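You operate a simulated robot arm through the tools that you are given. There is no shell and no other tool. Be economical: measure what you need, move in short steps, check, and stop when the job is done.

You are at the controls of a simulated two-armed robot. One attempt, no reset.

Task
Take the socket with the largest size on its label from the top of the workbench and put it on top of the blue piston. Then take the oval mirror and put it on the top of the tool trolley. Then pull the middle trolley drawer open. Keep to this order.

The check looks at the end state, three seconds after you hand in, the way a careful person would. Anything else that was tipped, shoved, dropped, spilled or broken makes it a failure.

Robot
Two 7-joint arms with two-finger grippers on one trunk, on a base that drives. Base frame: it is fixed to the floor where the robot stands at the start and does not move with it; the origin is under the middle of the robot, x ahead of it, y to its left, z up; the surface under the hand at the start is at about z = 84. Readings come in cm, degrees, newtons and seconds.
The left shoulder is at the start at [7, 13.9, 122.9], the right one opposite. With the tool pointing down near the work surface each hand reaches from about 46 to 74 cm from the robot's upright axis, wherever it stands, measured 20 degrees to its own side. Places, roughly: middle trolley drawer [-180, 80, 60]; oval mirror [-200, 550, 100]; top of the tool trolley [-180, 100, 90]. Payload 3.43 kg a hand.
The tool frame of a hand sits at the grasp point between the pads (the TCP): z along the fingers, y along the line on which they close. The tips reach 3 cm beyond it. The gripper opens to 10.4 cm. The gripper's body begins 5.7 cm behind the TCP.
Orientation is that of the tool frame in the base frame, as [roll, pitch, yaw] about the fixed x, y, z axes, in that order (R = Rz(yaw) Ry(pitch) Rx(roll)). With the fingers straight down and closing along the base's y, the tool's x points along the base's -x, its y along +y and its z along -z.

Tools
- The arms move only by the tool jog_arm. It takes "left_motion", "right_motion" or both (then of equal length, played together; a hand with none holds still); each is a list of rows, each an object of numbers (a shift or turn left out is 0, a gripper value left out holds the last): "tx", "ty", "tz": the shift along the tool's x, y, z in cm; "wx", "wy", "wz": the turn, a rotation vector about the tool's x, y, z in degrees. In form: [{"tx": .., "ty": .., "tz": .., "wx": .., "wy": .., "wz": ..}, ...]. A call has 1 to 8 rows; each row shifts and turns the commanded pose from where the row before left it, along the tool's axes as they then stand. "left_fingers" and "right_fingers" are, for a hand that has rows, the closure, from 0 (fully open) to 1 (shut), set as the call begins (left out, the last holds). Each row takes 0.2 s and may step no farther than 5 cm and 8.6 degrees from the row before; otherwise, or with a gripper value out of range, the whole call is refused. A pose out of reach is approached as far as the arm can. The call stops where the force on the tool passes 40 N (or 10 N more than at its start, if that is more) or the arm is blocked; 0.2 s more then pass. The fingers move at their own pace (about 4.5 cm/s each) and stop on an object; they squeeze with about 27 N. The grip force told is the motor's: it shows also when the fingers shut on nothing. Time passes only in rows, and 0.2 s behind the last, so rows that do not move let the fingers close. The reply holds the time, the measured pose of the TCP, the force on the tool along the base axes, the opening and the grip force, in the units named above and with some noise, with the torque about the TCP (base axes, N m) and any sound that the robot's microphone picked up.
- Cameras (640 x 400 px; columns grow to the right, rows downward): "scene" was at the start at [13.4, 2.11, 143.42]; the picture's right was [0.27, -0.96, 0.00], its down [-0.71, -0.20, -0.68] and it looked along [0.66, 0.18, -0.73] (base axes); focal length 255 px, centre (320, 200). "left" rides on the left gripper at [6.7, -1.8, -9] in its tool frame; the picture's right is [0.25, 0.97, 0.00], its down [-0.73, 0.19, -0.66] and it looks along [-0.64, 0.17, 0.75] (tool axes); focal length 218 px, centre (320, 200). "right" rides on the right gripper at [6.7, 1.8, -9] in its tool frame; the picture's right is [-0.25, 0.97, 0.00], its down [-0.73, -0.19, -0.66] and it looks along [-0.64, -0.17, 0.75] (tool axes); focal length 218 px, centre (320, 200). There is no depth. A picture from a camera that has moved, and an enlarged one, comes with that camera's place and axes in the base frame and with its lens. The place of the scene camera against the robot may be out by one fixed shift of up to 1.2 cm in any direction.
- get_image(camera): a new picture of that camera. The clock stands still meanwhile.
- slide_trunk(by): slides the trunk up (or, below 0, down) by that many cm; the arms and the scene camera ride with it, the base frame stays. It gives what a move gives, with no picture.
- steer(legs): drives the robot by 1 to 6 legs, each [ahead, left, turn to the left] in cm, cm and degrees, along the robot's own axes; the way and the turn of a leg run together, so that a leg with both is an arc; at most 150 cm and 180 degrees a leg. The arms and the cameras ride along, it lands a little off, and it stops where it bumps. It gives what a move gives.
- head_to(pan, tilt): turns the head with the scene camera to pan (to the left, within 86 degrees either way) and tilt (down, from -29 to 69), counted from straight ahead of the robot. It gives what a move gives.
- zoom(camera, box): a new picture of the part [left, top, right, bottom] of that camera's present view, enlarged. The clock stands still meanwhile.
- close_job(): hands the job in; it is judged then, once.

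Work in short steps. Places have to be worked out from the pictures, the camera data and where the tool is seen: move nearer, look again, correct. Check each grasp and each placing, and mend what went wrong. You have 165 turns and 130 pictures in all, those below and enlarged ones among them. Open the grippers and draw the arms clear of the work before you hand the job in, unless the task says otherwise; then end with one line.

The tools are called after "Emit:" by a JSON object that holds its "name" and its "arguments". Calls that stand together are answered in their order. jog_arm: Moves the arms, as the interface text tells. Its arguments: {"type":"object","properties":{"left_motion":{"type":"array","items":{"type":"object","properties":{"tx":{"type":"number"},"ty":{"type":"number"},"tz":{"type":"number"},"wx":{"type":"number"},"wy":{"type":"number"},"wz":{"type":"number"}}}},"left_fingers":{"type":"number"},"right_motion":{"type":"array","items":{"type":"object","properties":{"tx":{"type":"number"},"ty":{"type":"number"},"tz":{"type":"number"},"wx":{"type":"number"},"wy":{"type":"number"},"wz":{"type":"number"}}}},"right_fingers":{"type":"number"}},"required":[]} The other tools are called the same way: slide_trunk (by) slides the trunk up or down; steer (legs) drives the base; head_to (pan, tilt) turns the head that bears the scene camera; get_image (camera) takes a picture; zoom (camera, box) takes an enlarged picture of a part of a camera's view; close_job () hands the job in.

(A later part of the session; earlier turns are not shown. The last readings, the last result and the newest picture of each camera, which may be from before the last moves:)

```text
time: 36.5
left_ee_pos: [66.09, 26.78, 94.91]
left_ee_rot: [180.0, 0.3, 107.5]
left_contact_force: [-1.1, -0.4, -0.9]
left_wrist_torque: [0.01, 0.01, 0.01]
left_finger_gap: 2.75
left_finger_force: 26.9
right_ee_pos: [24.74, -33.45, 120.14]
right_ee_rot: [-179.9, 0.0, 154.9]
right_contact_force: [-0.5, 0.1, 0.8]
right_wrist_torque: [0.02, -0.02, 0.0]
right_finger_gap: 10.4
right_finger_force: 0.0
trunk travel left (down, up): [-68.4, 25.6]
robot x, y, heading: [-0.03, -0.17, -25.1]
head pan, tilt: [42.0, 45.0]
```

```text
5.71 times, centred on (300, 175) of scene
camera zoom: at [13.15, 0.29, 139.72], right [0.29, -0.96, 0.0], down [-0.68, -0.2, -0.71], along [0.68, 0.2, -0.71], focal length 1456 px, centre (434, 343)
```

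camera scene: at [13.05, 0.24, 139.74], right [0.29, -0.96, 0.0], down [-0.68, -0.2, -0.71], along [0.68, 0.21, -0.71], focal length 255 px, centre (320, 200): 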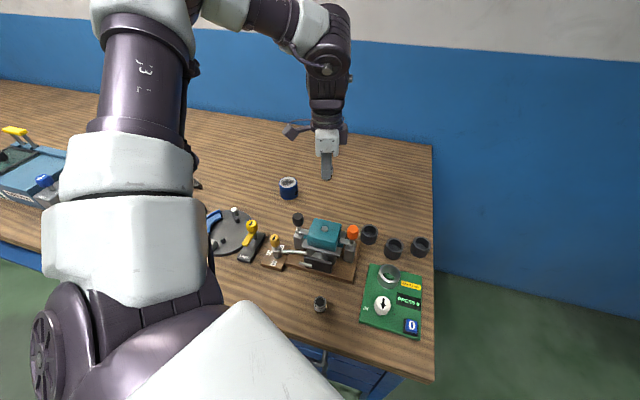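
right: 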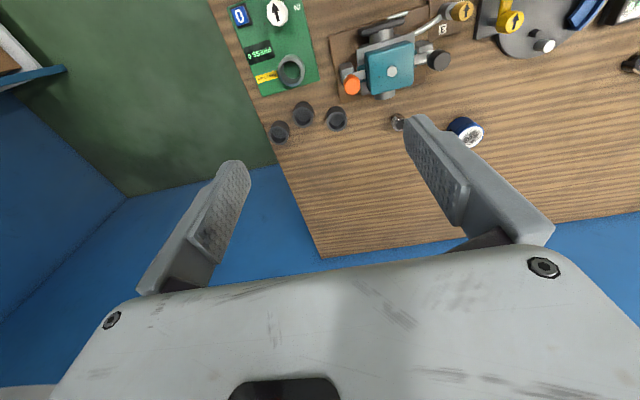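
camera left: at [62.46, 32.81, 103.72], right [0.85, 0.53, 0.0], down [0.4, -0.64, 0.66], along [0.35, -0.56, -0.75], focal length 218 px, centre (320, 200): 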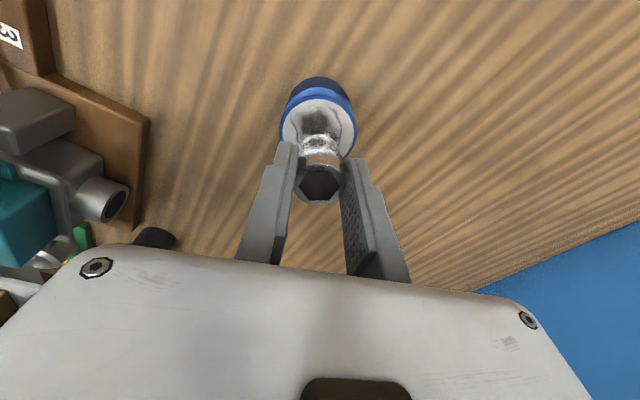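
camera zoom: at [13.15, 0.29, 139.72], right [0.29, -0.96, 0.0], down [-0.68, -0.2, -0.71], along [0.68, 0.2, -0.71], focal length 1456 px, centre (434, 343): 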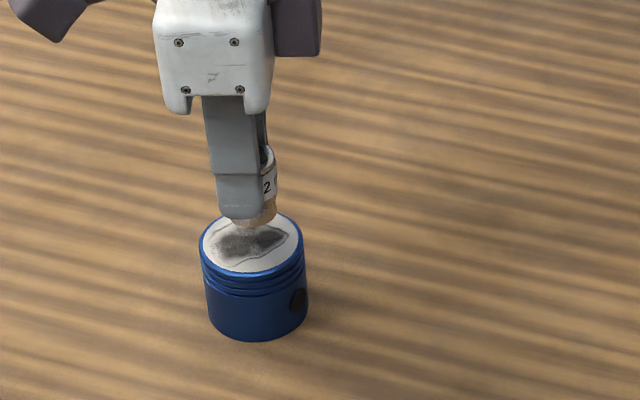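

Piston top centre ≈[65.9, 27.15, 88.3]. Correct slightly and descend near contact (TCP ≈92.6).

Emit:
{"name": "jog_arm", "arguments": {"left_motion": [{"tx": 0.4, "ty": -0.15}, {"tz": 1}, {"tz": 0.8}, {"tz": 0.4}]}}

Emit:
{"name": "zoom", "arguments": {"camera": "scene", "box": [250, 140, 350, 210]}}

Emit:
{"name": "get_image", "arguments": {"camera": "left"}}

```text
time: 37.5
left_ee_pos: [65.79, 27.05, 92.97]
left_ee_rot: [179.7, 0.4, 107.3]
left_contact_force: [0.9, 0.9, 11.9]
left_wrist_torque: [0.07, 0.0, -0.08]
left_finger_gap: 2.75
left_finger_force: 26.8
right_ee_pos: [24.5, -33.53, 120.22]
right_ee_rot: [180.0, 0.1, 154.8]
right_contact_force: [0.0, 0.2, -0.3]
right_wrist_torque: [-0.04, 0.03, 0.03]
right_finger_gap: 10.4
right_finger_force: 0.0
trunk travel left (down, up): [-68.4, 25.6]
robot x, y, heading: [0.16, -0.31, -25.1]
head pan, tilt: [42.0, 45.0]
```

```text
5.71 times, centred on (300, 175) of scene
camera zoom: at [12.86, 0.21, 139.77], right [0.29, -0.96, 0.0], down [-0.68, -0.2, -0.71], along [0.68, 0.2, -0.71], focal length 1456 px, centre (434, 343)
```

zoom: 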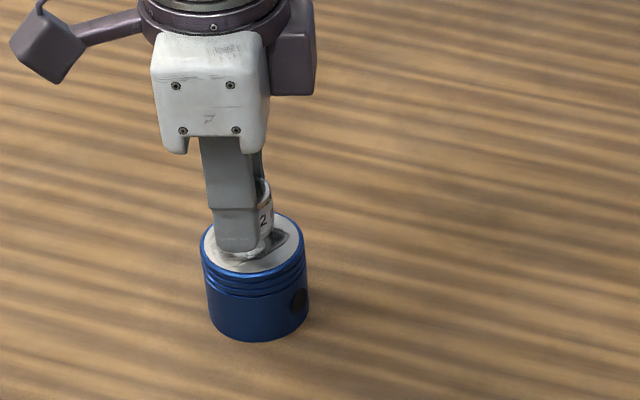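

```text
96 pictures are left
camera left: at [62.01, 33.07, 101.78], right [0.85, 0.53, 0.0], down [0.4, -0.64, 0.66], along [0.35, -0.56, -0.75], focal length 218 px, centre (320, 200)
```

left: 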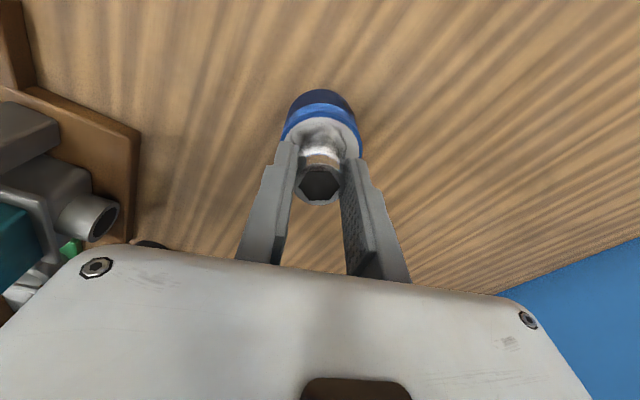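

Contact at 12 N, socket sits centred on the piston. Relieve a hair and open.

Emit:
{"name": "jog_arm", "arguments": {"left_motion": [{"tz": -0.1}, {}]}}

Emit:
{"name": "jog_arm", "arguments": {"left_motion": [{}, {}, {}, {}], "left_fingers": 0.4}}

Emit:
{"name": "get_image", "arguments": {"camera": "left"}}

```text
time: 38.1
left_ee_pos: [65.8, 27.03, 92.92]
left_ee_rot: [179.9, 0.2, 107.4]
left_contact_force: [2.5, 1.8, 8.7]
left_wrist_torque: [0.03, -0.12, 0.02]
left_finger_gap: 2.71
left_finger_force: 27.4
right_ee_pos: [24.56, -33.54, 120.09]
right_ee_rot: [-180.0, 0.0, 154.7]
right_contact_force: [-0.6, 0.5, -0.1]
right_wrist_torque: [-0.01, 0.0, 0.0]
right_finger_gap: 10.41
right_finger_force: 0.0
trunk travel left (down, up): [-68.4, 25.6]
robot x, y, heading: [-0.08, 0.28, -25.1]
head pan, tilt: [42.0, 45.0]
```

```text
time: 39.1
left_ee_pos: [65.81, 27.15, 92.9]
left_ee_rot: [180.0, 0.3, 107.4]
left_contact_force: [-1.2, 0.7, -0.9]
left_wrist_torque: [0.04, 0.01, 0.02]
left_finger_gap: 6.26
left_finger_force: 0.1
right_ee_pos: [24.6, -33.57, 120.17]
right_ee_rot: [-179.9, 0.0, 155.0]
right_contact_force: [-0.3, -0.4, -0.3]
right_wrist_torque: [-0.03, 0.0, 0.02]
right_finger_gap: 10.38
right_finger_force: 0.1
trunk travel left (down, up): [-68.4, 25.6]
robot x, y, heading: [-0.07, 0.06, -25.2]
head pan, tilt: [42.0, 45.0]
```

```text
95 pictures are left
camera left: at [62.06, 33.12, 101.69], right [0.85, 0.53, 0.0], down [0.4, -0.64, 0.66], along [0.35, -0.56, -0.75], focal length 218 px, centre (320, 200)
```

left: 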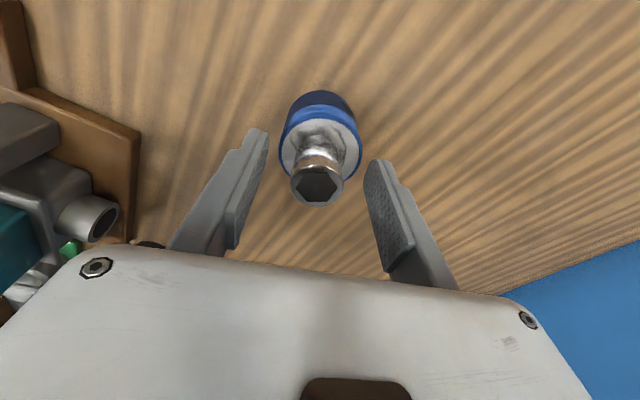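

Socket stands on the piston. Retreat straight up about 20 cm, and verify.

Emit:
{"name": "jog_arm", "arguments": {"left_motion": [{"tz": -1.5}, {"tz": -3}, {"tz": -4}, {"tz": -4}, {"tz": -4}, {"tz": -4}, {"tz": -4}]}}

Emit:
{"name": "zoom", "arguments": {"camera": "scene", "box": [210, 130, 450, 290]}}

```text
time: 40.7
left_ee_pos: [65.65, 27.17, 117.44]
left_ee_rot: [179.9, 0.3, 107.3]
left_contact_force: [0.3, 0.4, 0.3]
left_wrist_torque: [-0.01, 0.0, -0.02]
left_finger_gap: 6.23
left_finger_force: 0.0
right_ee_pos: [24.52, -33.54, 120.16]
right_ee_rot: [179.9, 0.0, 154.9]
right_contact_force: [-0.4, -0.4, 0.4]
right_wrist_torque: [0.03, -0.01, -0.03]
right_finger_gap: 10.43
right_finger_force: 0.0
trunk travel left (down, up): [-68.4, 25.6]
robot x, y, heading: [-0.11, -0.02, -25.3]
head pan, tilt: [42.0, 45.0]
```

```text
2.50 times, centred on (330, 210) of scene
camera zoom: at [12.99, 0.1, 139.73], right [0.29, -0.96, 0.0], down [-0.68, -0.2, -0.71], along [0.68, 0.21, -0.71], focal length 637 px, centre (295, 175)
```

zoom: 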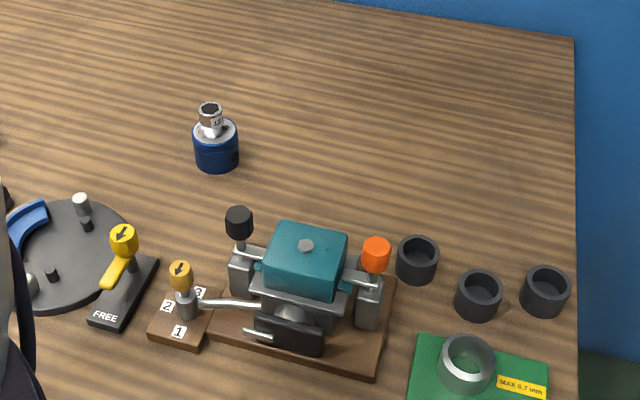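

Socket stands on the blue piston, all else untouched. Now back off from the bench and look around toward the mirror and trolley.

Emit:
{"name": "steer", "arguments": {"legs": [[-60, 0, 0]]}}

Emit:
{"name": "head_to", "arguments": {"pan": 85, "tilt": 20}}

Emit:
{"name": "get_image", "arguments": {"camera": "scene"}}

```text
time: 44.1
left_ee_pos: [10.97, 53.15, 117.37]
left_ee_rot: [-179.9, 0.3, 107.9]
left_contact_force: [-0.5, 0.2, -0.4]
left_wrist_torque: [-0.01, -0.02, -0.01]
left_finger_gap: 6.24
left_finger_force: 0.0
right_ee_pos: [-29.62, -7.96, 120.07]
right_ee_rot: [-179.9, 0.0, 155.4]
right_contact_force: [0.0, 0.3, 0.2]
right_wrist_torque: [0.02, -0.01, 0.0]
right_finger_gap: 10.4
right_finger_force: 0.2
trunk travel left (down, up): [-68.4, 25.6]
robot x, y, heading: [-54.66, 25.36, -25.0]
head pan, tilt: [42.0, 45.0]
```

```text
time: 45.2
left_ee_pos: [11.05, 53.16, 117.26]
left_ee_rot: [180.0, 0.2, 107.9]
left_contact_force: [0.5, 0.3, -0.3]
left_wrist_torque: [0.0, -0.01, -0.04]
left_finger_gap: 6.24
left_finger_force: 0.1
right_ee_pos: [-29.51, -7.89, 120.17]
right_ee_rot: [-179.9, 0.0, 155.4]
right_contact_force: [-0.5, -0.2, 0.4]
right_wrist_torque: [0.01, 0.0, 0.04]
right_finger_gap: 10.38
right_finger_force: 0.1
trunk travel left (down, up): [-68.4, 25.6]
robot x, y, heading: [-54.54, 25.53, -24.6]
head pan, tilt: [85.0, 20.0]
```

```text
93 pictures are left
camera scene: at [-44.64, 31.35, 143.59], right [0.87, -0.5, 0.0], down [-0.17, -0.3, -0.94], along [0.47, 0.82, -0.34], focal length 255 px, centre (320, 200)
```

scene: 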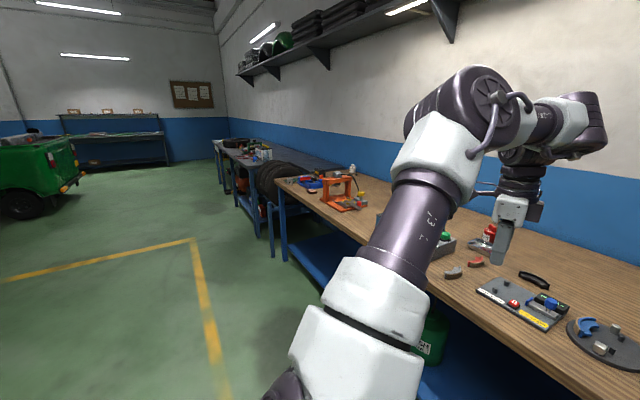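

The hand is clear of the bench. Turn left to face +y (heading 90) and look ahead to the mirror, and left to the trolley.

Emit:
{"name": "steer", "arguments": {"legs": [[0, 0, 115]]}}

Emit:
{"name": "head_to", "arguments": {"pan": 15, "tilt": 5}}

Emit:
{"name": "get_image", "arguments": {"camera": "scene"}}

Emit:
{"name": "head_to", "arguments": {"pan": 75, "tilt": 25}}

Emit:
{"name": "get_image", "arguments": {"camera": "scene"}}

```text
time: 50.5
left_ee_pos: [-107.83, 72.53, 117.48]
left_ee_rot: [179.9, 0.4, -136.7]
left_contact_force: [-0.8, -0.3, 0.5]
left_wrist_torque: [-0.01, 0.0, 0.01]
left_finger_gap: 6.26
left_finger_force: 0.0
right_ee_pos: [-35.29, 62.05, 120.09]
right_ee_rot: [-180.0, 0.0, -89.1]
right_contact_force: [-0.6, 0.5, 0.3]
right_wrist_torque: [0.0, 0.02, -0.02]
right_finger_gap: 10.4
right_finger_force: 0.1
trunk travel left (down, up): [-68.4, 25.6]
robot x, y, heading: [-54.33, 25.15, 90.8]
head pan, tilt: [85.0, 20.0]
```

```text
time: 51.9
left_ee_pos: [-107.68, 72.64, 117.44]
left_ee_rot: [180.0, 0.3, -136.7]
left_contact_force: [-0.1, -0.3, -0.6]
left_wrist_torque: [-0.01, 0.03, -0.02]
left_finger_gap: 6.23
left_finger_force: 0.1
right_ee_pos: [-35.24, 62.18, 120.24]
right_ee_rot: [180.0, 0.0, -89.3]
right_contact_force: [0.2, -1.0, -0.4]
right_wrist_torque: [-0.01, 0.01, 0.04]
right_finger_gap: 10.4
right_finger_force: 0.1
trunk travel left (down, up): [-68.4, 25.6]
robot x, y, heading: [-54.9, 25.15, 91.0]
head pan, tilt: [15.0, 5.0]
```

```text
92 pictures are left
camera scene: at [-56.43, 39.23, 146.03], right [0.96, 0.27, 0.0], down [0.02, -0.08, -1.0], along [-0.27, 0.96, -0.09], focal length 255 px, centre (320, 200)
```

scene: 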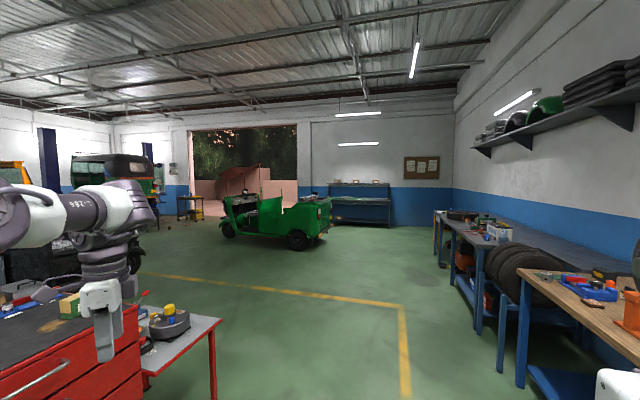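

```text
time: 53.2
left_ee_pos: [-107.7, 72.62, 117.43]
left_ee_rot: [-180.0, 0.4, -136.7]
left_contact_force: [0.0, 0.9, 0.4]
left_wrist_torque: [0.02, -0.02, 0.01]
left_finger_gap: 6.25
left_finger_force: 0.0
right_ee_pos: [-35.19, 62.2, 120.12]
right_ee_rot: [-180.0, 0.1, -89.2]
right_contact_force: [-0.4, -0.1, -0.2]
right_wrist_torque: [-0.03, 0.0, 0.0]
right_finger_gap: 10.4
right_finger_force: 0.1
trunk travel left (down, up): [-68.4, 25.6]
robot x, y, heading: [-54.82, 25.4, 90.7]
head pan, tilt: [75.0, 25.0]
```

```text
91 pictures are left
camera scene: at [-62.85, 32.67, 142.79], right [0.25, 0.97, 0.0], down [0.41, -0.1, -0.91], along [-0.88, 0.22, -0.42], focal length 255 px, centre (320, 200)
```

scene: 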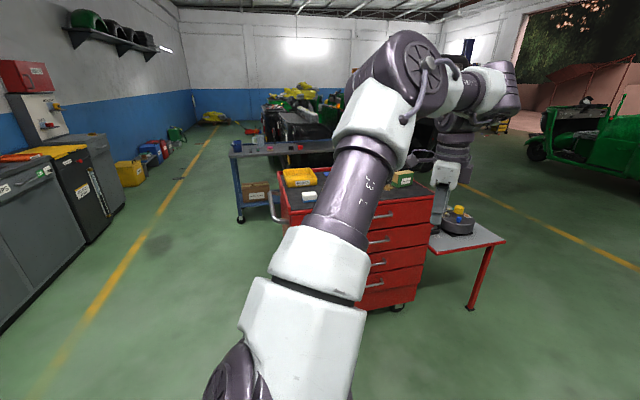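

The trolley (red) is to the left; the mirror direction falls at the green three-wheeler. Zoom there.

Emit:
{"name": "head_to", "arguments": {"pan": 15, "tilt": 5}}

Emit:
{"name": "zoom", "arguments": {"camera": "scene", "box": [200, 170, 340, 260]}}

Emit:
{"name": "zoom", "arguments": {"camera": "scene", "box": [0, 230, 240, 400]}}

```text
time: 54.5
left_ee_pos: [-107.66, 72.59, 117.32]
left_ee_rot: [180.0, 0.2, -136.7]
left_contact_force: [-0.1, -0.2, 0.6]
left_wrist_torque: [0.01, -0.02, -0.02]
left_finger_gap: 6.25
left_finger_force: 0.2
right_ee_pos: [-35.11, 62.27, 120.15]
right_ee_rot: [-180.0, 0.1, -89.1]
right_contact_force: [-0.5, -0.1, 0.6]
right_wrist_torque: [-0.02, -0.01, 0.03]
right_finger_gap: 10.42
right_finger_force: 0.1
trunk travel left (down, up): [-68.4, 25.6]
robot x, y, heading: [-54.41, 25.2, 90.6]
head pan, tilt: [15.0, 5.0]
```

```text
4.44 times, centred on (270, 215) of scene
camera zoom: at [-56.43, 39.23, 146.03], right [0.96, 0.27, 0.0], down [0.02, -0.08, -1.0], along [-0.27, 0.96, -0.09], focal length 1132 px, centre (542, 133)
```

zoom: 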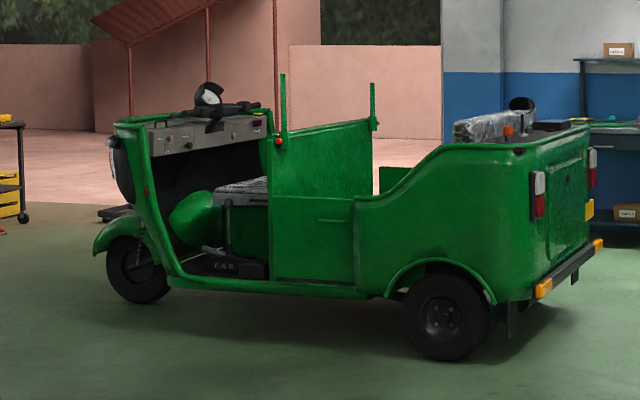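

```text
2.35 times, centred on (120, 315) of scene
camera zoom: at [-56.43, 39.23, 146.03], right [0.96, 0.27, 0.0], down [0.02, -0.08, -1.0], along [-0.27, 0.96, -0.09], focal length 600 px, centre (791, -71)
```

zoom: 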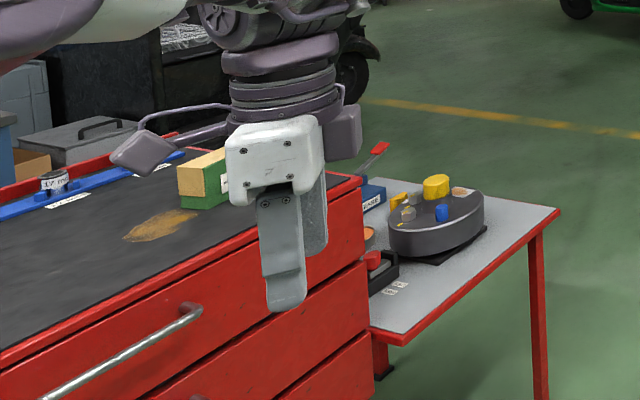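

Left hand at x=−107 is clear of the trolley/table (edge ≈−143). Drive ahead about 3 m toward the vehicle's rear, then look.

Emit:
{"name": "steer", "arguments": {"legs": [[150, 0, 0], [130, 20, 0]]}}

Emit:
{"name": "head_to", "arguments": {"pan": 25, "tilt": 15}}

Emit:
{"name": "get_image", "arguments": {"camera": "scene"}}

```text
time: 68.1
left_ee_pos: [-133.61, 351.98, 117.51]
left_ee_rot: [-180.0, 0.2, -136.2]
left_contact_force: [-0.7, -0.2, -0.4]
left_wrist_torque: [-0.02, 0.0, -0.01]
left_finger_gap: 6.25
left_finger_force: 0.1
right_ee_pos: [-60.79, 342.05, 120.12]
right_ee_rot: [-180.0, 0.0, -88.8]
right_contact_force: [0.1, -0.2, -0.5]
right_wrist_torque: [0.02, -0.01, 0.01]
right_finger_gap: 10.41
right_finger_force: 0.0
trunk travel left (down, up): [-68.4, 25.6]
robot x, y, heading: [-79.81, 305.16, 91.3]
head pan, tilt: [15.0, 5.0]
```

```text
time: 68.8
left_ee_pos: [-133.57, 351.92, 117.43]
left_ee_rot: [179.9, 0.4, -136.3]
left_contact_force: [-0.4, 0.5, 0.3]
left_wrist_torque: [-0.02, 0.01, 0.01]
left_finger_gap: 6.23
left_finger_force: 0.1
right_ee_pos: [-60.86, 342.16, 120.11]
right_ee_rot: [180.0, 0.0, -88.8]
right_contact_force: [-0.3, 0.2, -0.1]
right_wrist_torque: [0.0, 0.0, 0.0]
right_finger_gap: 10.39
right_finger_force: 0.1
trunk travel left (down, up): [-68.4, 25.6]
robot x, y, heading: [-79.9, 304.99, 91.2]
head pan, tilt: [25.0, 15.0]
```

```text
88 pictures are left
camera scene: at [-83.47, 318.55, 144.41], right [0.9, 0.44, 0.0], down [0.11, -0.23, -0.97], along [-0.43, 0.87, -0.26], focal length 255 px, centre (320, 200)
```

scene: 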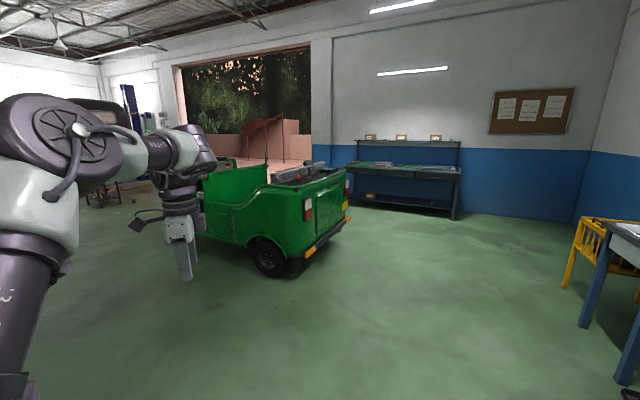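

Emit:
{"name": "zoom", "arguments": {"camera": "scene", "box": [190, 140, 370, 280]}}

```text
2.86 times, centred on (280, 210) of scene
camera zoom: at [-83.47, 318.55, 144.41], right [0.9, 0.44, 0.0], down [0.11, -0.23, -0.97], along [-0.43, 0.87, -0.26], focal length 728 px, centre (434, 171)
```

zoom: 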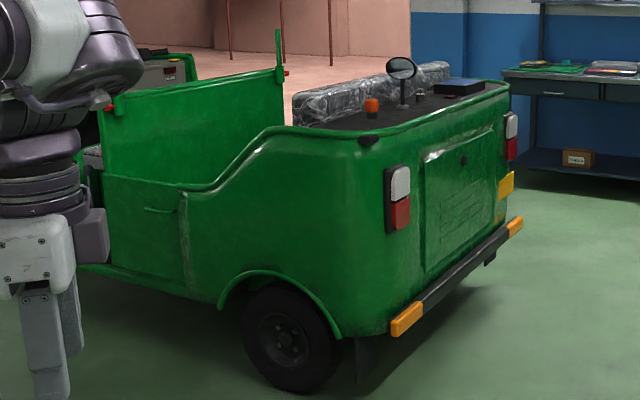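

The oval mirror stands on a stem on the rear deck; the vehicle's tail plane is x≈−178 spanning y≈493–589. I'll drive to about (−85, 570) and turn to face −x.

Emit:
{"name": "steer", "arguments": {"legs": [[150, 0, 0], [120, 0, 0], [0, 0, 89]]}}

Emit:
{"name": "head_to", "arguments": {"pan": 10, "tilt": 25}}

Emit:
{"name": "get_image", "arguments": {"camera": "scene"}}

```text
time: 85.7
left_ee_pos: [-131.71, 522.4, 117.41]
left_ee_rot: [180.0, 0.3, -47.4]
left_contact_force: [0.4, 0.1, -0.9]
left_wrist_torque: [0.01, -0.02, 0.03]
left_finger_gap: 6.27
left_finger_force: 0.1
right_ee_pos: [-120.28, 594.97, 120.15]
right_ee_rot: [180.0, 0.1, 0.0]
right_contact_force: [-0.9, 0.2, 0.2]
right_wrist_torque: [-0.01, 0.01, 0.04]
right_finger_gap: 10.39
right_finger_force: 0.1
trunk travel left (down, up): [-68.4, 25.6]
robot x, y, heading: [-83.98, 575.36, -180.1]
head pan, tilt: [25.0, 15.0]
```

```text
time: 86.5
left_ee_pos: [-131.67, 522.47, 117.37]
left_ee_rot: [179.9, 0.2, -47.4]
left_contact_force: [0.3, -0.5, 0.2]
left_wrist_torque: [-0.01, 0.03, 0.0]
left_finger_gap: 6.25
left_finger_force: 0.1
right_ee_pos: [-120.2, 595.0, 120.1]
right_ee_rot: [-180.0, 0.0, 0.0]
right_contact_force: [-0.1, 0.7, 0.4]
right_wrist_torque: [0.03, 0.01, 0.0]
right_finger_gap: 10.4
right_finger_force: 0.1
trunk travel left (down, up): [-68.4, 25.6]
robot x, y, heading: [-83.7, 575.3, -180.2]
head pan, tilt: [10.0, 25.0]
```

```text
86 pictures are left
camera scene: at [-97.12, 573.43, 142.79], right [-0.17, 0.98, 0.0], down [0.42, 0.07, -0.91], along [-0.89, -0.16, -0.42], focal length 255 px, centre (320, 200)
```

scene: 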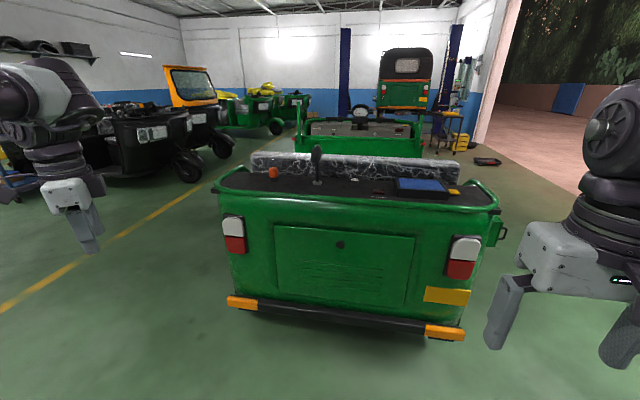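

Emit:
{"name": "zoom", "arguments": {"camera": "scene", "box": [210, 130, 510, 230]}}

Emit:
{"name": "zoom", "arguments": {"camera": "scene", "box": [290, 140, 350, 200]}}

```text
2.13 times, centred on (360, 180) of scene
camera zoom: at [-97.12, 573.43, 142.79], right [-0.17, 0.98, 0.0], down [0.42, 0.07, -0.91], along [-0.89, -0.16, -0.42], focal length 544 px, centre (235, 243)
```

zoom: 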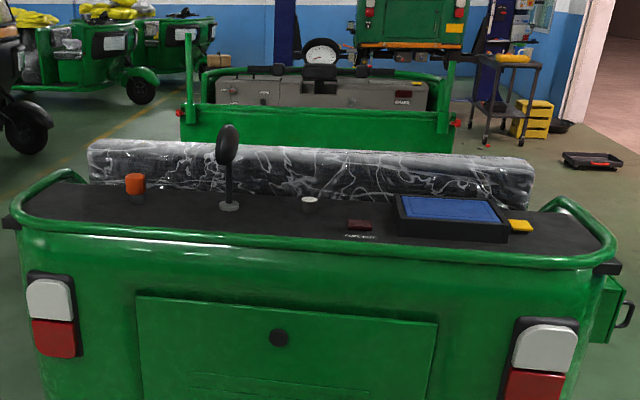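

```text
6.67 times, centred on (320, 170) of scene
camera zoom: at [-97.12, 573.43, 142.79], right [-0.17, 0.98, 0.0], down [0.42, 0.07, -0.91], along [-0.89, -0.16, -0.42], focal length 1698 px, centre (320, 400)
```

zoom: 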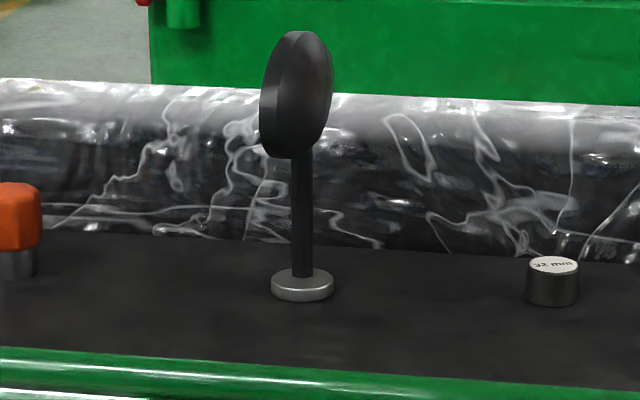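

Mirror base ≈[−209.5, 551, 98.5], head centre z≈113, head edge-on to me (thin along y). Test the right arm's reach in free space here: extend it forward 25 cm.

Emit:
{"name": "jog_arm", "arguments": {"right_motion": [{"tx": -4}, {"tx": -4}, {"tx": -4}, {"tx": -4}, {"tx": -4}, {"tx": -4}]}}

```text
time: 87.9
left_ee_pos: [-131.69, 522.33, 117.34]
left_ee_rot: [-180.0, 0.3, -47.4]
left_contact_force: [-0.4, -0.7, 0.1]
left_wrist_torque: [0.04, -0.02, -0.02]
left_finger_gap: 6.25
left_finger_force: 0.0
right_ee_pos: [-142.87, 594.79, 119.94]
right_ee_rot: [180.0, 0.1, 0.1]
right_contact_force: [0.6, 0.5, 0.1]
right_wrist_torque: [0.01, -0.03, 0.03]
right_finger_gap: 10.41
right_finger_force: 0.0
right hand out of reach, approached as far as the arm can: row 6
trunk travel left (down, up): [-68.4, 25.6]
robot x, y, heading: [-83.98, 574.92, -180.2]
head pan, tilt: [10.0, 25.0]
```

The right arm reaches the full 63 cm radius, so I'll use it for the mirror. Raise the trunk 20 cm, then drive ahead/left so the mirror is ~64 ahead and ~18 to the right.

Emit:
{"name": "slide_trunk", "arguments": {"by": 20}}

Emit:
{"name": "steer", "arguments": {"legs": [[40, 42, 0]]}}

Emit:
{"name": "head_to", "arguments": {"pan": -12, "tilt": 40}}

Emit:
{"name": "get_image", "arguments": {"camera": "scene"}}

Emit:
{"name": "get_image", "arguments": {"camera": "right"}}

```text
time: 90.1
left_ee_pos: [-131.73, 522.4, 137.4]
left_ee_rot: [180.0, 0.3, -47.4]
left_contact_force: [0.2, 1.1, -0.5]
left_wrist_torque: [0.06, 0.0, 0.01]
left_finger_gap: 6.24
left_finger_force: 0.0
right_ee_pos: [-142.84, 594.91, 139.94]
right_ee_rot: [180.0, 0.1, 0.0]
right_contact_force: [0.5, 0.4, -0.3]
right_wrist_torque: [0.02, 0.04, 0.02]
right_finger_gap: 10.44
right_finger_force: 0.0
trunk travel left (down, up): [-88.4, 5.6]
robot x, y, heading: [-83.53, 575.66, -180.0]
head pan, tilt: [10.0, 25.0]
```

```text
time: 93.4
left_ee_pos: [-170.8, 479.91, 137.4]
left_ee_rot: [179.9, 0.3, -47.2]
left_contact_force: [0.5, 0.5, -0.5]
left_wrist_torque: [0.01, 0.04, -0.01]
left_finger_gap: 6.22
left_finger_force: 0.0
right_ee_pos: [-182.27, 552.42, 140.04]
right_ee_rot: [179.9, 0.3, 0.2]
right_contact_force: [-0.7, 0.5, 0.0]
right_wrist_torque: [-0.02, 0.0, 0.01]
right_finger_gap: 10.4
right_finger_force: 0.0
trunk travel left (down, up): [-88.4, 5.6]
robot x, y, heading: [-123.26, 532.79, -179.4]
head pan, tilt: [10.0, 25.0]
```

```text
time: 94.2
left_ee_pos: [-170.93, 479.86, 137.33]
left_ee_rot: [-179.9, 0.3, -47.2]
left_contact_force: [-0.8, -0.2, -0.7]
left_wrist_torque: [0.0, -0.03, 0.03]
left_finger_gap: 6.22
left_finger_force: 0.1
right_ee_pos: [-182.62, 552.15, 139.92]
right_ee_rot: [-179.9, 0.1, 0.3]
right_contact_force: [0.1, -0.1, -0.3]
right_wrist_torque: [0.0, -0.02, 0.0]
right_finger_gap: 10.38
right_finger_force: 0.1
trunk travel left (down, up): [-88.4, 5.6]
robot x, y, heading: [-123.26, 532.78, -179.9]
head pan, tilt: [-12.0, 40.0]
```

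```text
83 pictures are left
camera scene: at [-136.01, 534.3, 160.45], right [0.2, 0.98, 0.0], down [0.63, -0.13, -0.77], along [-0.75, 0.15, -0.64], focal length 255 px, centre (320, 200)
```

scene: 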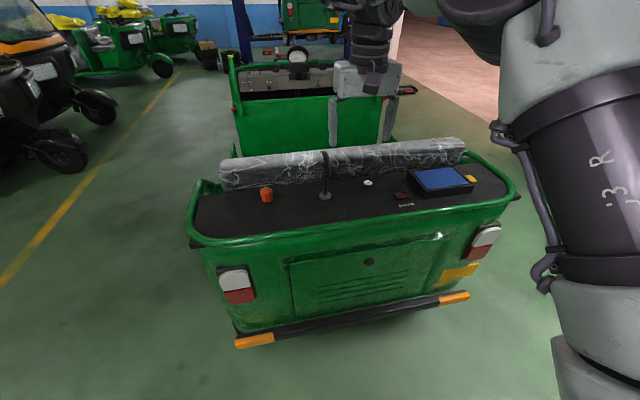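

```text
82 pictures are left
camera right: at [-175.77, 550.52, 148.96], right [-0.25, -0.97, 0.0], down [-0.73, 0.19, 0.66], along [-0.64, 0.16, -0.75], focal length 218 px, centre (320, 200)
```

right: 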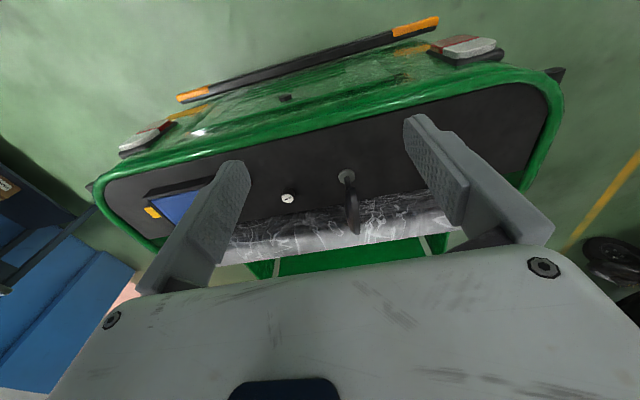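

Mirror base ≈[−211, 551.5]; head's long axis along x, thin along y — matches the current closing direction. Drive ahead 22 cm (hand passes above at tips z≈137).

Emit:
{"name": "steer", "arguments": {"legs": [[22, 0, 0]]}}

Emit:
{"name": "jog_arm", "arguments": {"right_motion": [{"tz": 3}, {"tz": 3}, {"tz": 3}]}}

Emit:
{"name": "get_image", "arguments": {"camera": "right"}}

Emit:
{"name": "get_image", "arguments": {"camera": "scene"}}

```text
time: 95.9
left_ee_pos: [-192.34, 479.6, 137.63]
left_ee_rot: [179.8, 0.5, -47.2]
left_contact_force: [1.2, -0.1, 0.0]
left_wrist_torque: [-0.02, 0.06, 0.0]
left_finger_gap: 6.24
left_finger_force: 0.0
right_ee_pos: [-203.87, 552.01, 140.21]
right_ee_rot: [179.9, 0.4, 0.5]
right_contact_force: [0.7, 0.5, 0.3]
right_wrist_torque: [0.02, 0.06, 0.04]
right_finger_gap: 10.38
right_finger_force: 0.1
trunk travel left (down, up): [-88.4, 5.6]
robot x, y, heading: [-145.6, 532.3, -179.5]
head pan, tilt: [-12.0, 40.0]
```

```text
time: 96.7
left_ee_pos: [-193.08, 479.69, 137.43]
left_ee_rot: [179.9, 0.3, -47.2]
left_contact_force: [-0.5, 0.0, -0.2]
left_wrist_torque: [0.0, -0.02, -0.02]
left_finger_gap: 6.22
left_finger_force: 0.0
right_ee_pos: [-204.62, 551.96, 130.82]
right_ee_rot: [180.0, 0.3, 0.4]
right_contact_force: [-0.6, 0.4, 0.0]
right_wrist_torque: [0.01, 0.0, 0.01]
right_finger_gap: 10.39
right_finger_force: 0.0
trunk travel left (down, up): [-88.4, 5.6]
robot x, y, heading: [-145.25, 532.22, -179.6]
head pan, tilt: [-12.0, 40.0]
```

```text
81 pictures are left
camera right: at [-197.82, 550.35, 139.94], right [-0.25, -0.97, 0.0], down [-0.73, 0.19, 0.66], along [-0.64, 0.16, -0.75], focal length 218 px, centre (320, 200)
```

right: 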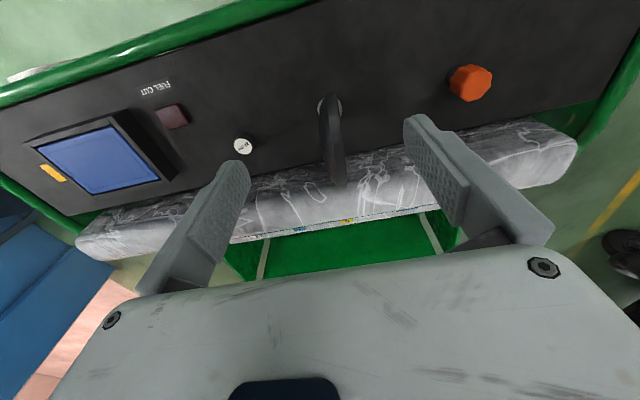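

```text
80 pictures are left
camera scene: at [-157.99, 534.26, 160.45], right [0.2, 0.98, 0.0], down [0.63, -0.13, -0.77], along [-0.75, 0.15, -0.64], focal length 255 px, centre (320, 200)
```

scene: 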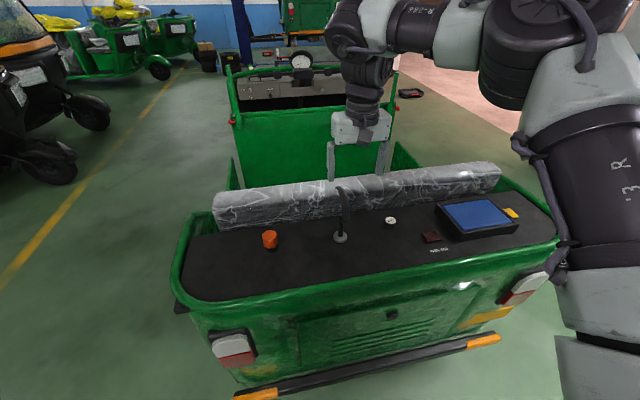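

Zoom the wrist view to see the mirror head's orientation.

Emit:
{"name": "zoom", "arguments": {"camera": "right", "box": [260, 70, 420, 200]}}

Emit:
{"name": "zoom", "arguments": {"camera": "scene", "box": [290, 150, 400, 260]}}

```text
3.08 times, centred on (340, 135) of right
camera zoom: at [-197.82, 550.35, 139.94], right [-0.25, -0.97, 0.0], down [-0.73, 0.19, 0.66], along [-0.64, 0.16, -0.75], focal length 672 px, centre (258, 400)
```

zoom: 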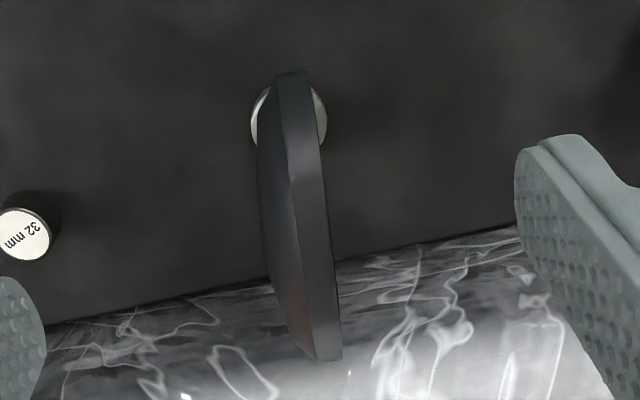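

```text
3.64 times, centred on (345, 205) of scene
camera zoom: at [-157.99, 534.26, 160.45], right [0.2, 0.98, 0.0], down [0.63, -0.13, -0.77], along [-0.75, 0.15, -0.64], focal length 926 px, centre (229, 182)
```

zoom: 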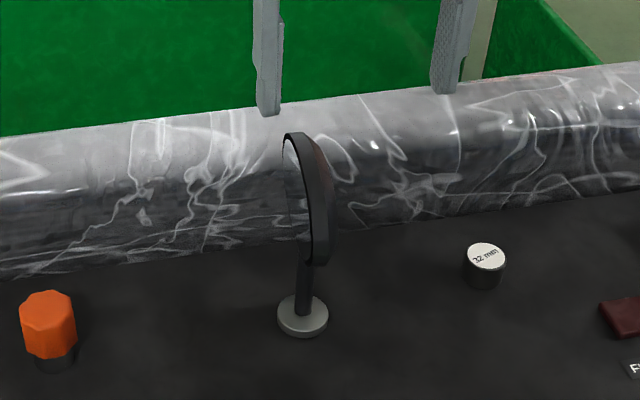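

Head rim runs [−205.4,550.2]→[−218.8,551.3], centre ≈[−212, 551.8], z 109–118. Turn 5°, and approach diagonally to z≈121.

Emit:
{"name": "jog_arm", "arguments": {"right_motion": [{"wz": 5}, {"tz": 2.5, "tx": -0.5}, {"tz": 2.5, "tx": -2}, {"tz": 2.5, "tx": -2.4}, {"tz": 2, "tx": -2.5}]}}

Emit:
{"name": "get_image", "arguments": {"camera": "right"}}

Emit:
{"name": "zoom", "arguments": {"camera": "scene", "box": [290, 130, 400, 260]}}

```text
time: 97.9
left_ee_pos: [-193.06, 479.49, 137.32]
left_ee_rot: [-179.8, 0.3, -47.1]
left_contact_force: [0.9, 0.5, -0.8]
left_wrist_torque: [0.02, -0.01, 0.0]
left_finger_gap: 6.23
left_finger_force: 0.0
right_ee_pos: [-211.99, 552.42, 121.47]
right_ee_rot: [-179.9, 0.2, -4.6]
right_contact_force: [0.0, 0.0, 0.3]
right_wrist_torque: [0.02, -0.04, -0.02]
right_finger_gap: 10.39
right_finger_force: 0.1
trunk travel left (down, up): [-88.4, 5.6]
robot x, y, heading: [-144.98, 532.7, -179.5]
head pan, tilt: [-12.0, 40.0]
```

```text
77 pictures are left
camera right: at [-205.46, 550.15, 130.47], right [-0.33, -0.94, 0.0], down [-0.71, 0.25, 0.66], along [-0.62, 0.22, -0.75], focal length 218 px, centre (320, 200)
```

right: 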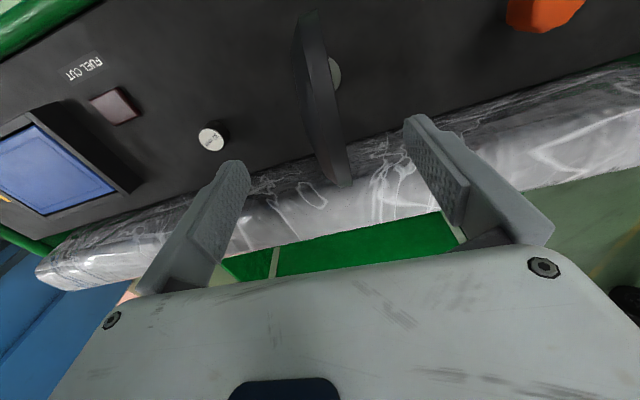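

```text
3.08 times, centred on (345, 195) of scene
camera zoom: at [-158.08, 533.97, 160.45], right [0.2, 0.98, 0.0], down [0.63, -0.13, -0.77], along [-0.75, 0.16, -0.64], focal length 784 px, centre (243, 215)
```

zoom: 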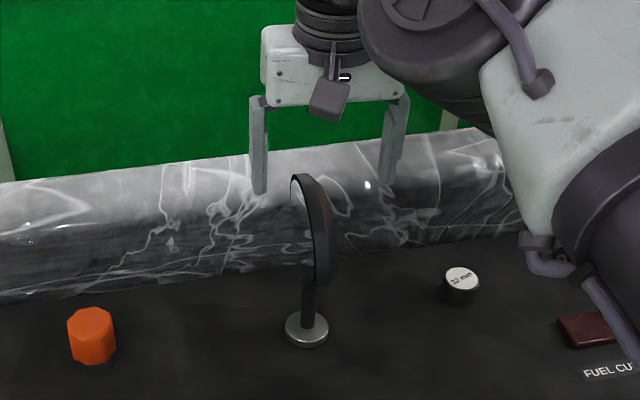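

TCP [−212, 552.4] is well centred on the head. Descend to z≈114.3.

Emit:
{"name": "jog_arm", "arguments": {"right_motion": [{"tz": 2}, {"tz": 2}, {"tz": 1.8}, {"tz": 1.3}]}}

Emit:
{"name": "zoom", "arguments": {"camera": "scene", "box": [290, 130, 400, 260]}}

Emit:
{"name": "get_image", "arguments": {"camera": "right"}}

```text
time: 98.9
left_ee_pos: [-192.64, 479.71, 137.42]
left_ee_rot: [179.9, 0.2, -47.1]
left_contact_force: [0.5, 0.1, 0.6]
left_wrist_torque: [0.01, 0.02, 0.0]
left_finger_gap: 6.25
left_finger_force: 0.1
right_ee_pos: [-211.89, 552.61, 114.48]
right_ee_rot: [180.0, 0.3, -4.6]
right_contact_force: [0.0, 0.4, -0.3]
right_wrist_torque: [-0.01, 0.0, -0.01]
right_finger_gap: 10.43
right_finger_force: 0.0
trunk travel left (down, up): [-88.4, 5.6]
robot x, y, heading: [-145.32, 532.48, -179.7]
head pan, tilt: [-12.0, 40.0]
```

```text
3.08 times, centred on (345, 195) of scene
camera zoom: at [-157.87, 534.29, 160.46], right [0.2, 0.98, 0.0], down [0.63, -0.13, -0.77], along [-0.75, 0.15, -0.64], focal length 784 px, centre (243, 215)
```

zoom: 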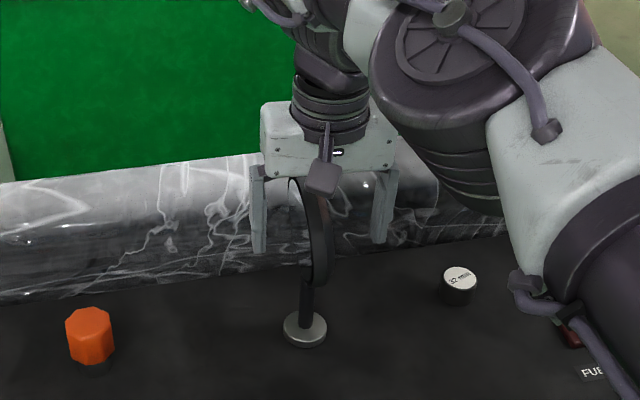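

```text
74 pictures are left
camera right: at [-205.31, 550.44, 123.42], right [-0.33, -0.94, 0.0], down [-0.71, 0.25, 0.66], along [-0.62, 0.22, -0.75], focal length 218 px, centre (320, 200)
```

right: 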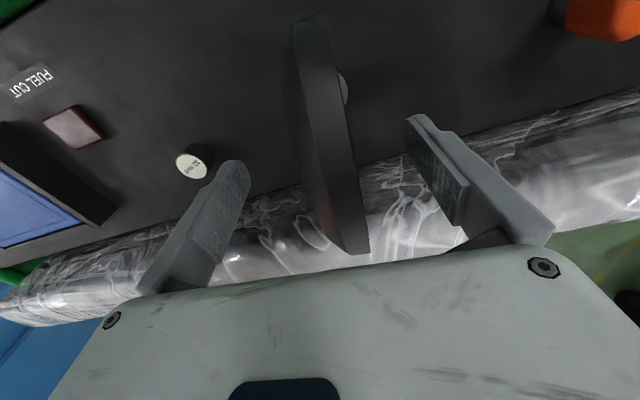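

Fingers straddle the head; close the grip.

Emit:
{"name": "jog_arm", "arguments": {"right_motion": [{}, {}, {}, {}, {}, {}, {}], "right_fingers": 1}}

Emit:
{"name": "zoom", "arguments": {"camera": "scene", "box": [290, 130, 400, 260]}}

```text
time: 100.5
left_ee_pos: [-192.83, 479.66, 137.38]
left_ee_rot: [-180.0, 0.2, -47.1]
left_contact_force: [0.3, 1.2, -0.4]
left_wrist_torque: [0.01, 0.01, 0.01]
left_finger_gap: 6.23
left_finger_force: 0.0
right_ee_pos: [-211.87, 552.6, 114.42]
right_ee_rot: [-179.9, 0.2, -4.6]
right_contact_force: [0.1, -0.1, 0.7]
right_wrist_torque: [0.02, -0.06, 0.02]
right_finger_gap: 2.74
right_finger_force: 26.2
trunk travel left (down, up): [-88.4, 5.6]
robot x, y, heading: [-145.19, 532.56, -179.7]
head pan, tilt: [-12.0, 40.0]
```

```text
3.08 times, centred on (345, 195) of scene
camera zoom: at [-157.92, 534.22, 160.45], right [0.2, 0.98, 0.0], down [0.63, -0.13, -0.77], along [-0.75, 0.15, -0.64], focal length 784 px, centre (243, 215)
```

zoom: 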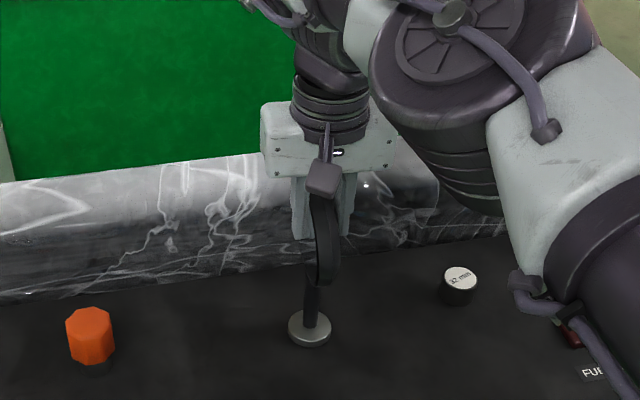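

Gripped at 2.74 cm. Lift gently.

Emit:
{"name": "jog_arm", "arguments": {"right_motion": [{"tz": -0.5}, {"tz": -1}, {"tz": -1.5}, {"tz": -2}, {"tz": -2}, {"tz": -2}]}}

Emit:
{"name": "get_image", "arguments": {"camera": "scene"}}

```text
time: 101.9
left_ee_pos: [-192.73, 479.67, 137.31]
left_ee_rot: [-180.0, 0.3, -47.1]
left_contact_force: [-1.4, 0.0, 0.7]
left_wrist_torque: [0.0, 0.0, -0.01]
left_finger_gap: 6.24
left_finger_force: 0.1
right_ee_pos: [-211.76, 552.6, 123.38]
right_ee_rot: [-179.9, 0.2, -4.6]
right_contact_force: [0.1, 0.0, -2.7]
right_wrist_torque: [-0.01, 0.04, -0.01]
right_finger_gap: 2.76
right_finger_force: 27.2
trunk travel left (down, up): [-88.4, 5.6]
robot x, y, heading: [-145.52, 532.4, -179.5]
head pan, tilt: [-12.0, 40.0]
```

```text
72 pictures are left
camera scene: at [-157.87, 534.2, 160.45], right [0.2, 0.98, 0.0], down [0.63, -0.13, -0.77], along [-0.75, 0.15, -0.64], focal length 255 px, centre (320, 200)
```

scene: 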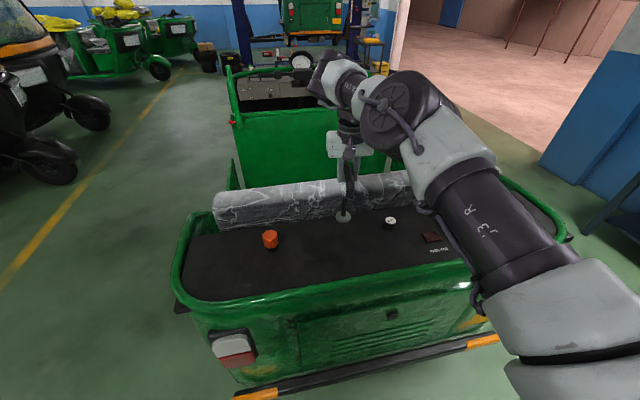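

Mirror is held upright. Raise the trunk 5 cm more, then back the robot out.

Emit:
{"name": "slide_trunk", "arguments": {"by": 5}}

Emit:
{"name": "steer", "arguments": {"legs": [[-65, 0, 0]]}}

Emit:
{"name": "get_image", "arguments": {"camera": "scene"}}

```text
time: 102.8
left_ee_pos: [-192.99, 479.67, 142.35]
left_ee_rot: [179.9, 0.4, -47.1]
left_contact_force: [-1.2, -0.5, -0.2]
left_wrist_torque: [0.03, -0.02, -0.01]
left_finger_gap: 6.23
left_finger_force: 0.1
right_ee_pos: [-211.9, 552.57, 128.29]
right_ee_rot: [-180.0, 0.1, -4.6]
right_contact_force: [-0.1, 0.1, -3.1]
right_wrist_torque: [0.0, -0.01, -0.02]
right_finger_gap: 2.78
right_finger_force: 26.9
trunk travel left (down, up): [-93.4, 0.6]
robot x, y, heading: [-145.38, 532.5, -179.4]
head pan, tilt: [-12.0, 40.0]
```

```text
time: 106.4
left_ee_pos: [-128.23, 479.93, 142.25]
left_ee_rot: [-180.0, 0.2, -46.8]
left_contact_force: [-0.1, 0.4, 0.3]
left_wrist_torque: [-0.05, 0.0, 0.0]
left_finger_gap: 6.26
left_finger_force: 0.0
right_ee_pos: [-147.53, 552.92, 128.3]
right_ee_rot: [-180.0, 0.1, -4.3]
right_contact_force: [-0.3, 0.1, -2.5]
right_wrist_torque: [0.02, 0.0, 0.02]
right_finger_gap: 2.76
right_finger_force: 26.9
trunk travel left (down, up): [-93.4, 0.6]
robot x, y, heading: [-80.94, 533.11, -179.3]
head pan, tilt: [-12.0, 40.0]
```

```text
71 pictures are left
camera scene: at [-93.6, 534.71, 165.42], right [0.2, 0.98, 0.0], down [0.63, -0.13, -0.76], along [-0.75, 0.15, -0.64], focal length 255 px, centre (320, 200)
```

scene: 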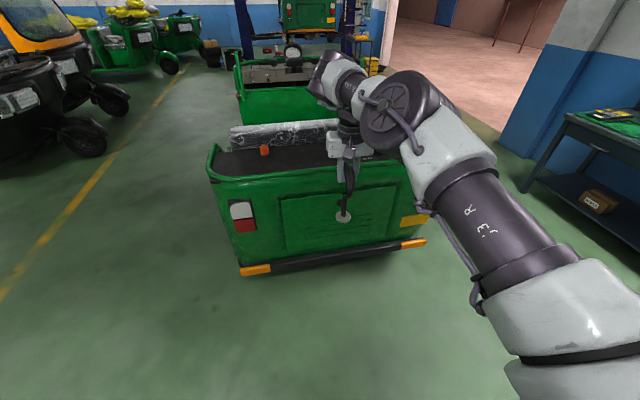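

Clear. Heading stays at 180°, so I strafe left (−y) down the free corridor toward the trolley.

Emit:
{"name": "steer", "arguments": {"legs": [[0, 150, 0], [0, 120, 0]]}}

Emit:
{"name": "head_to", "arguments": {"pan": 45, "tilt": 25}}

Emit:
{"name": "get_image", "arguments": {"camera": "scene"}}

```text
time: 119.5
left_ee_pos: [-128.69, 212.42, 142.43]
left_ee_rot: [179.9, 0.3, -47.6]
left_contact_force: [-0.5, 0.2, 0.7]
left_wrist_torque: [-0.01, 0.01, -0.02]
left_finger_gap: 6.26
left_finger_force: 0.0
right_ee_pos: [-146.87, 285.61, 128.25]
right_ee_rot: [-179.9, 0.2, -5.1]
right_contact_force: [-0.5, 0.2, -1.9]
right_wrist_torque: [0.04, 0.01, -0.03]
right_finger_gap: 2.76
right_finger_force: 27.1
trunk travel left (down, up): [-93.4, 0.6]
robot x, y, heading: [-80.59, 264.94, 179.6]
head pan, tilt: [-12.0, 40.0]
```

```text
time: 120.7
left_ee_pos: [-128.62, 212.49, 142.43]
left_ee_rot: [180.0, 0.3, -47.6]
left_contact_force: [-0.3, 0.0, -0.7]
left_wrist_torque: [0.01, 0.04, 0.01]
left_finger_gap: 6.23
left_finger_force: 0.1
right_ee_pos: [-146.97, 285.57, 128.33]
right_ee_rot: [180.0, 0.2, -5.1]
right_contact_force: [0.2, -0.2, -2.5]
right_wrist_torque: [-0.01, -0.01, -0.01]
right_finger_gap: 2.77
right_finger_force: 26.7
trunk travel left (down, up): [-93.4, 0.6]
robot x, y, heading: [-80.66, 264.78, 179.7]
head pan, tilt: [45.0, 25.0]
```

```text
70 pictures are left
camera scene: at [-91.45, 258.35, 167.78], right [-0.7, 0.71, 0.0], down [0.3, 0.3, -0.91], along [-0.64, -0.64, -0.42], focal length 255 px, centre (320, 200)
```

scene: 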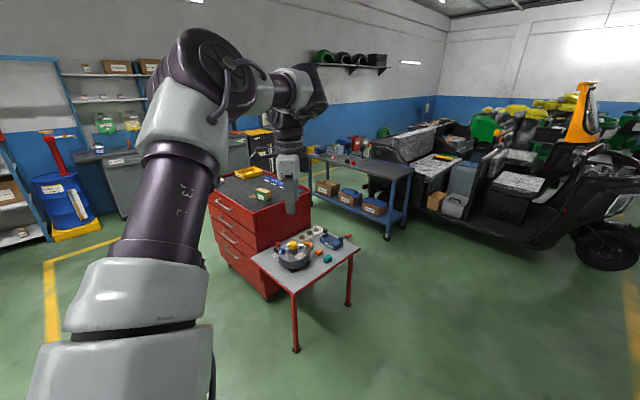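

Trolley top spans roughly x −214…−167, y 60…124; drawers face +x. Strafe further left to about y=72 and look at the top.

Emit:
{"name": "steer", "arguments": {"legs": [[0, 95, 0], [0, 97, 0]]}}

Emit:
{"name": "head_to", "arguments": {"pan": 5, "tilt": 30}}

Emit:
{"name": "get_image", "arguments": {"camera": "scene"}}

```text
time: 130.4
left_ee_pos: [-128.78, 18.53, 142.53]
left_ee_rot: [179.9, 0.3, -47.4]
left_contact_force: [-0.1, 0.2, -0.4]
left_wrist_torque: [-0.02, 0.02, -0.01]
left_finger_gap: 6.21
left_finger_force: 0.0
right_ee_pos: [-147.46, 91.66, 128.29]
right_ee_rot: [180.0, 0.1, -5.1]
right_contact_force: [-1.0, 0.1, -2.3]
right_wrist_torque: [-0.03, -0.01, 0.01]
right_finger_gap: 2.73
right_finger_force: 27.1
trunk travel left (down, up): [-93.4, 0.6]
robot x, y, heading: [-81.02, 70.88, -180.3]
head pan, tilt: [45.0, 25.0]
```

```text
time: 131.5
left_ee_pos: [-128.85, 18.33, 142.53]
left_ee_rot: [-180.0, 0.2, -47.3]
left_contact_force: [0.2, -0.4, 0.1]
left_wrist_torque: [-0.01, 0.0, 0.01]
left_finger_gap: 6.23
left_finger_force: 0.0
right_ee_pos: [-147.56, 91.51, 128.27]
right_ee_rot: [-180.0, 0.2, -5.0]
right_contact_force: [-0.4, 1.1, -2.6]
right_wrist_torque: [0.01, 0.01, 0.01]
right_finger_gap: 2.79
right_finger_force: 26.7
trunk travel left (down, up): [-93.4, 0.6]
robot x, y, heading: [-81.46, 70.85, -180.0]
head pan, tilt: [5.0, 30.0]
```

```text
69 pictures are left
camera scene: at [-94.35, 70.19, 166.98], right [-0.09, 1.0, 0.0], down [0.5, 0.04, -0.87], along [-0.86, -0.08, -0.5], focal length 255 px, centre (320, 200)
```

scene: 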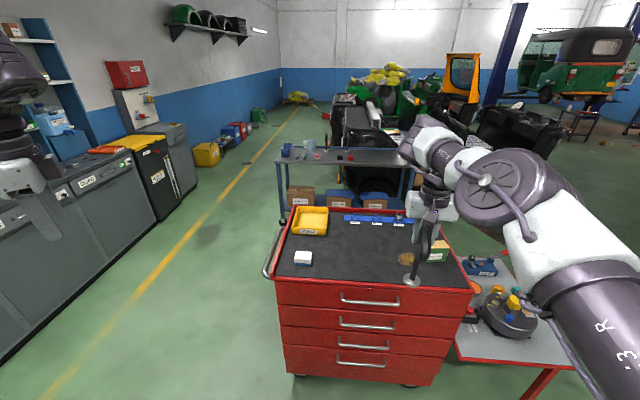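

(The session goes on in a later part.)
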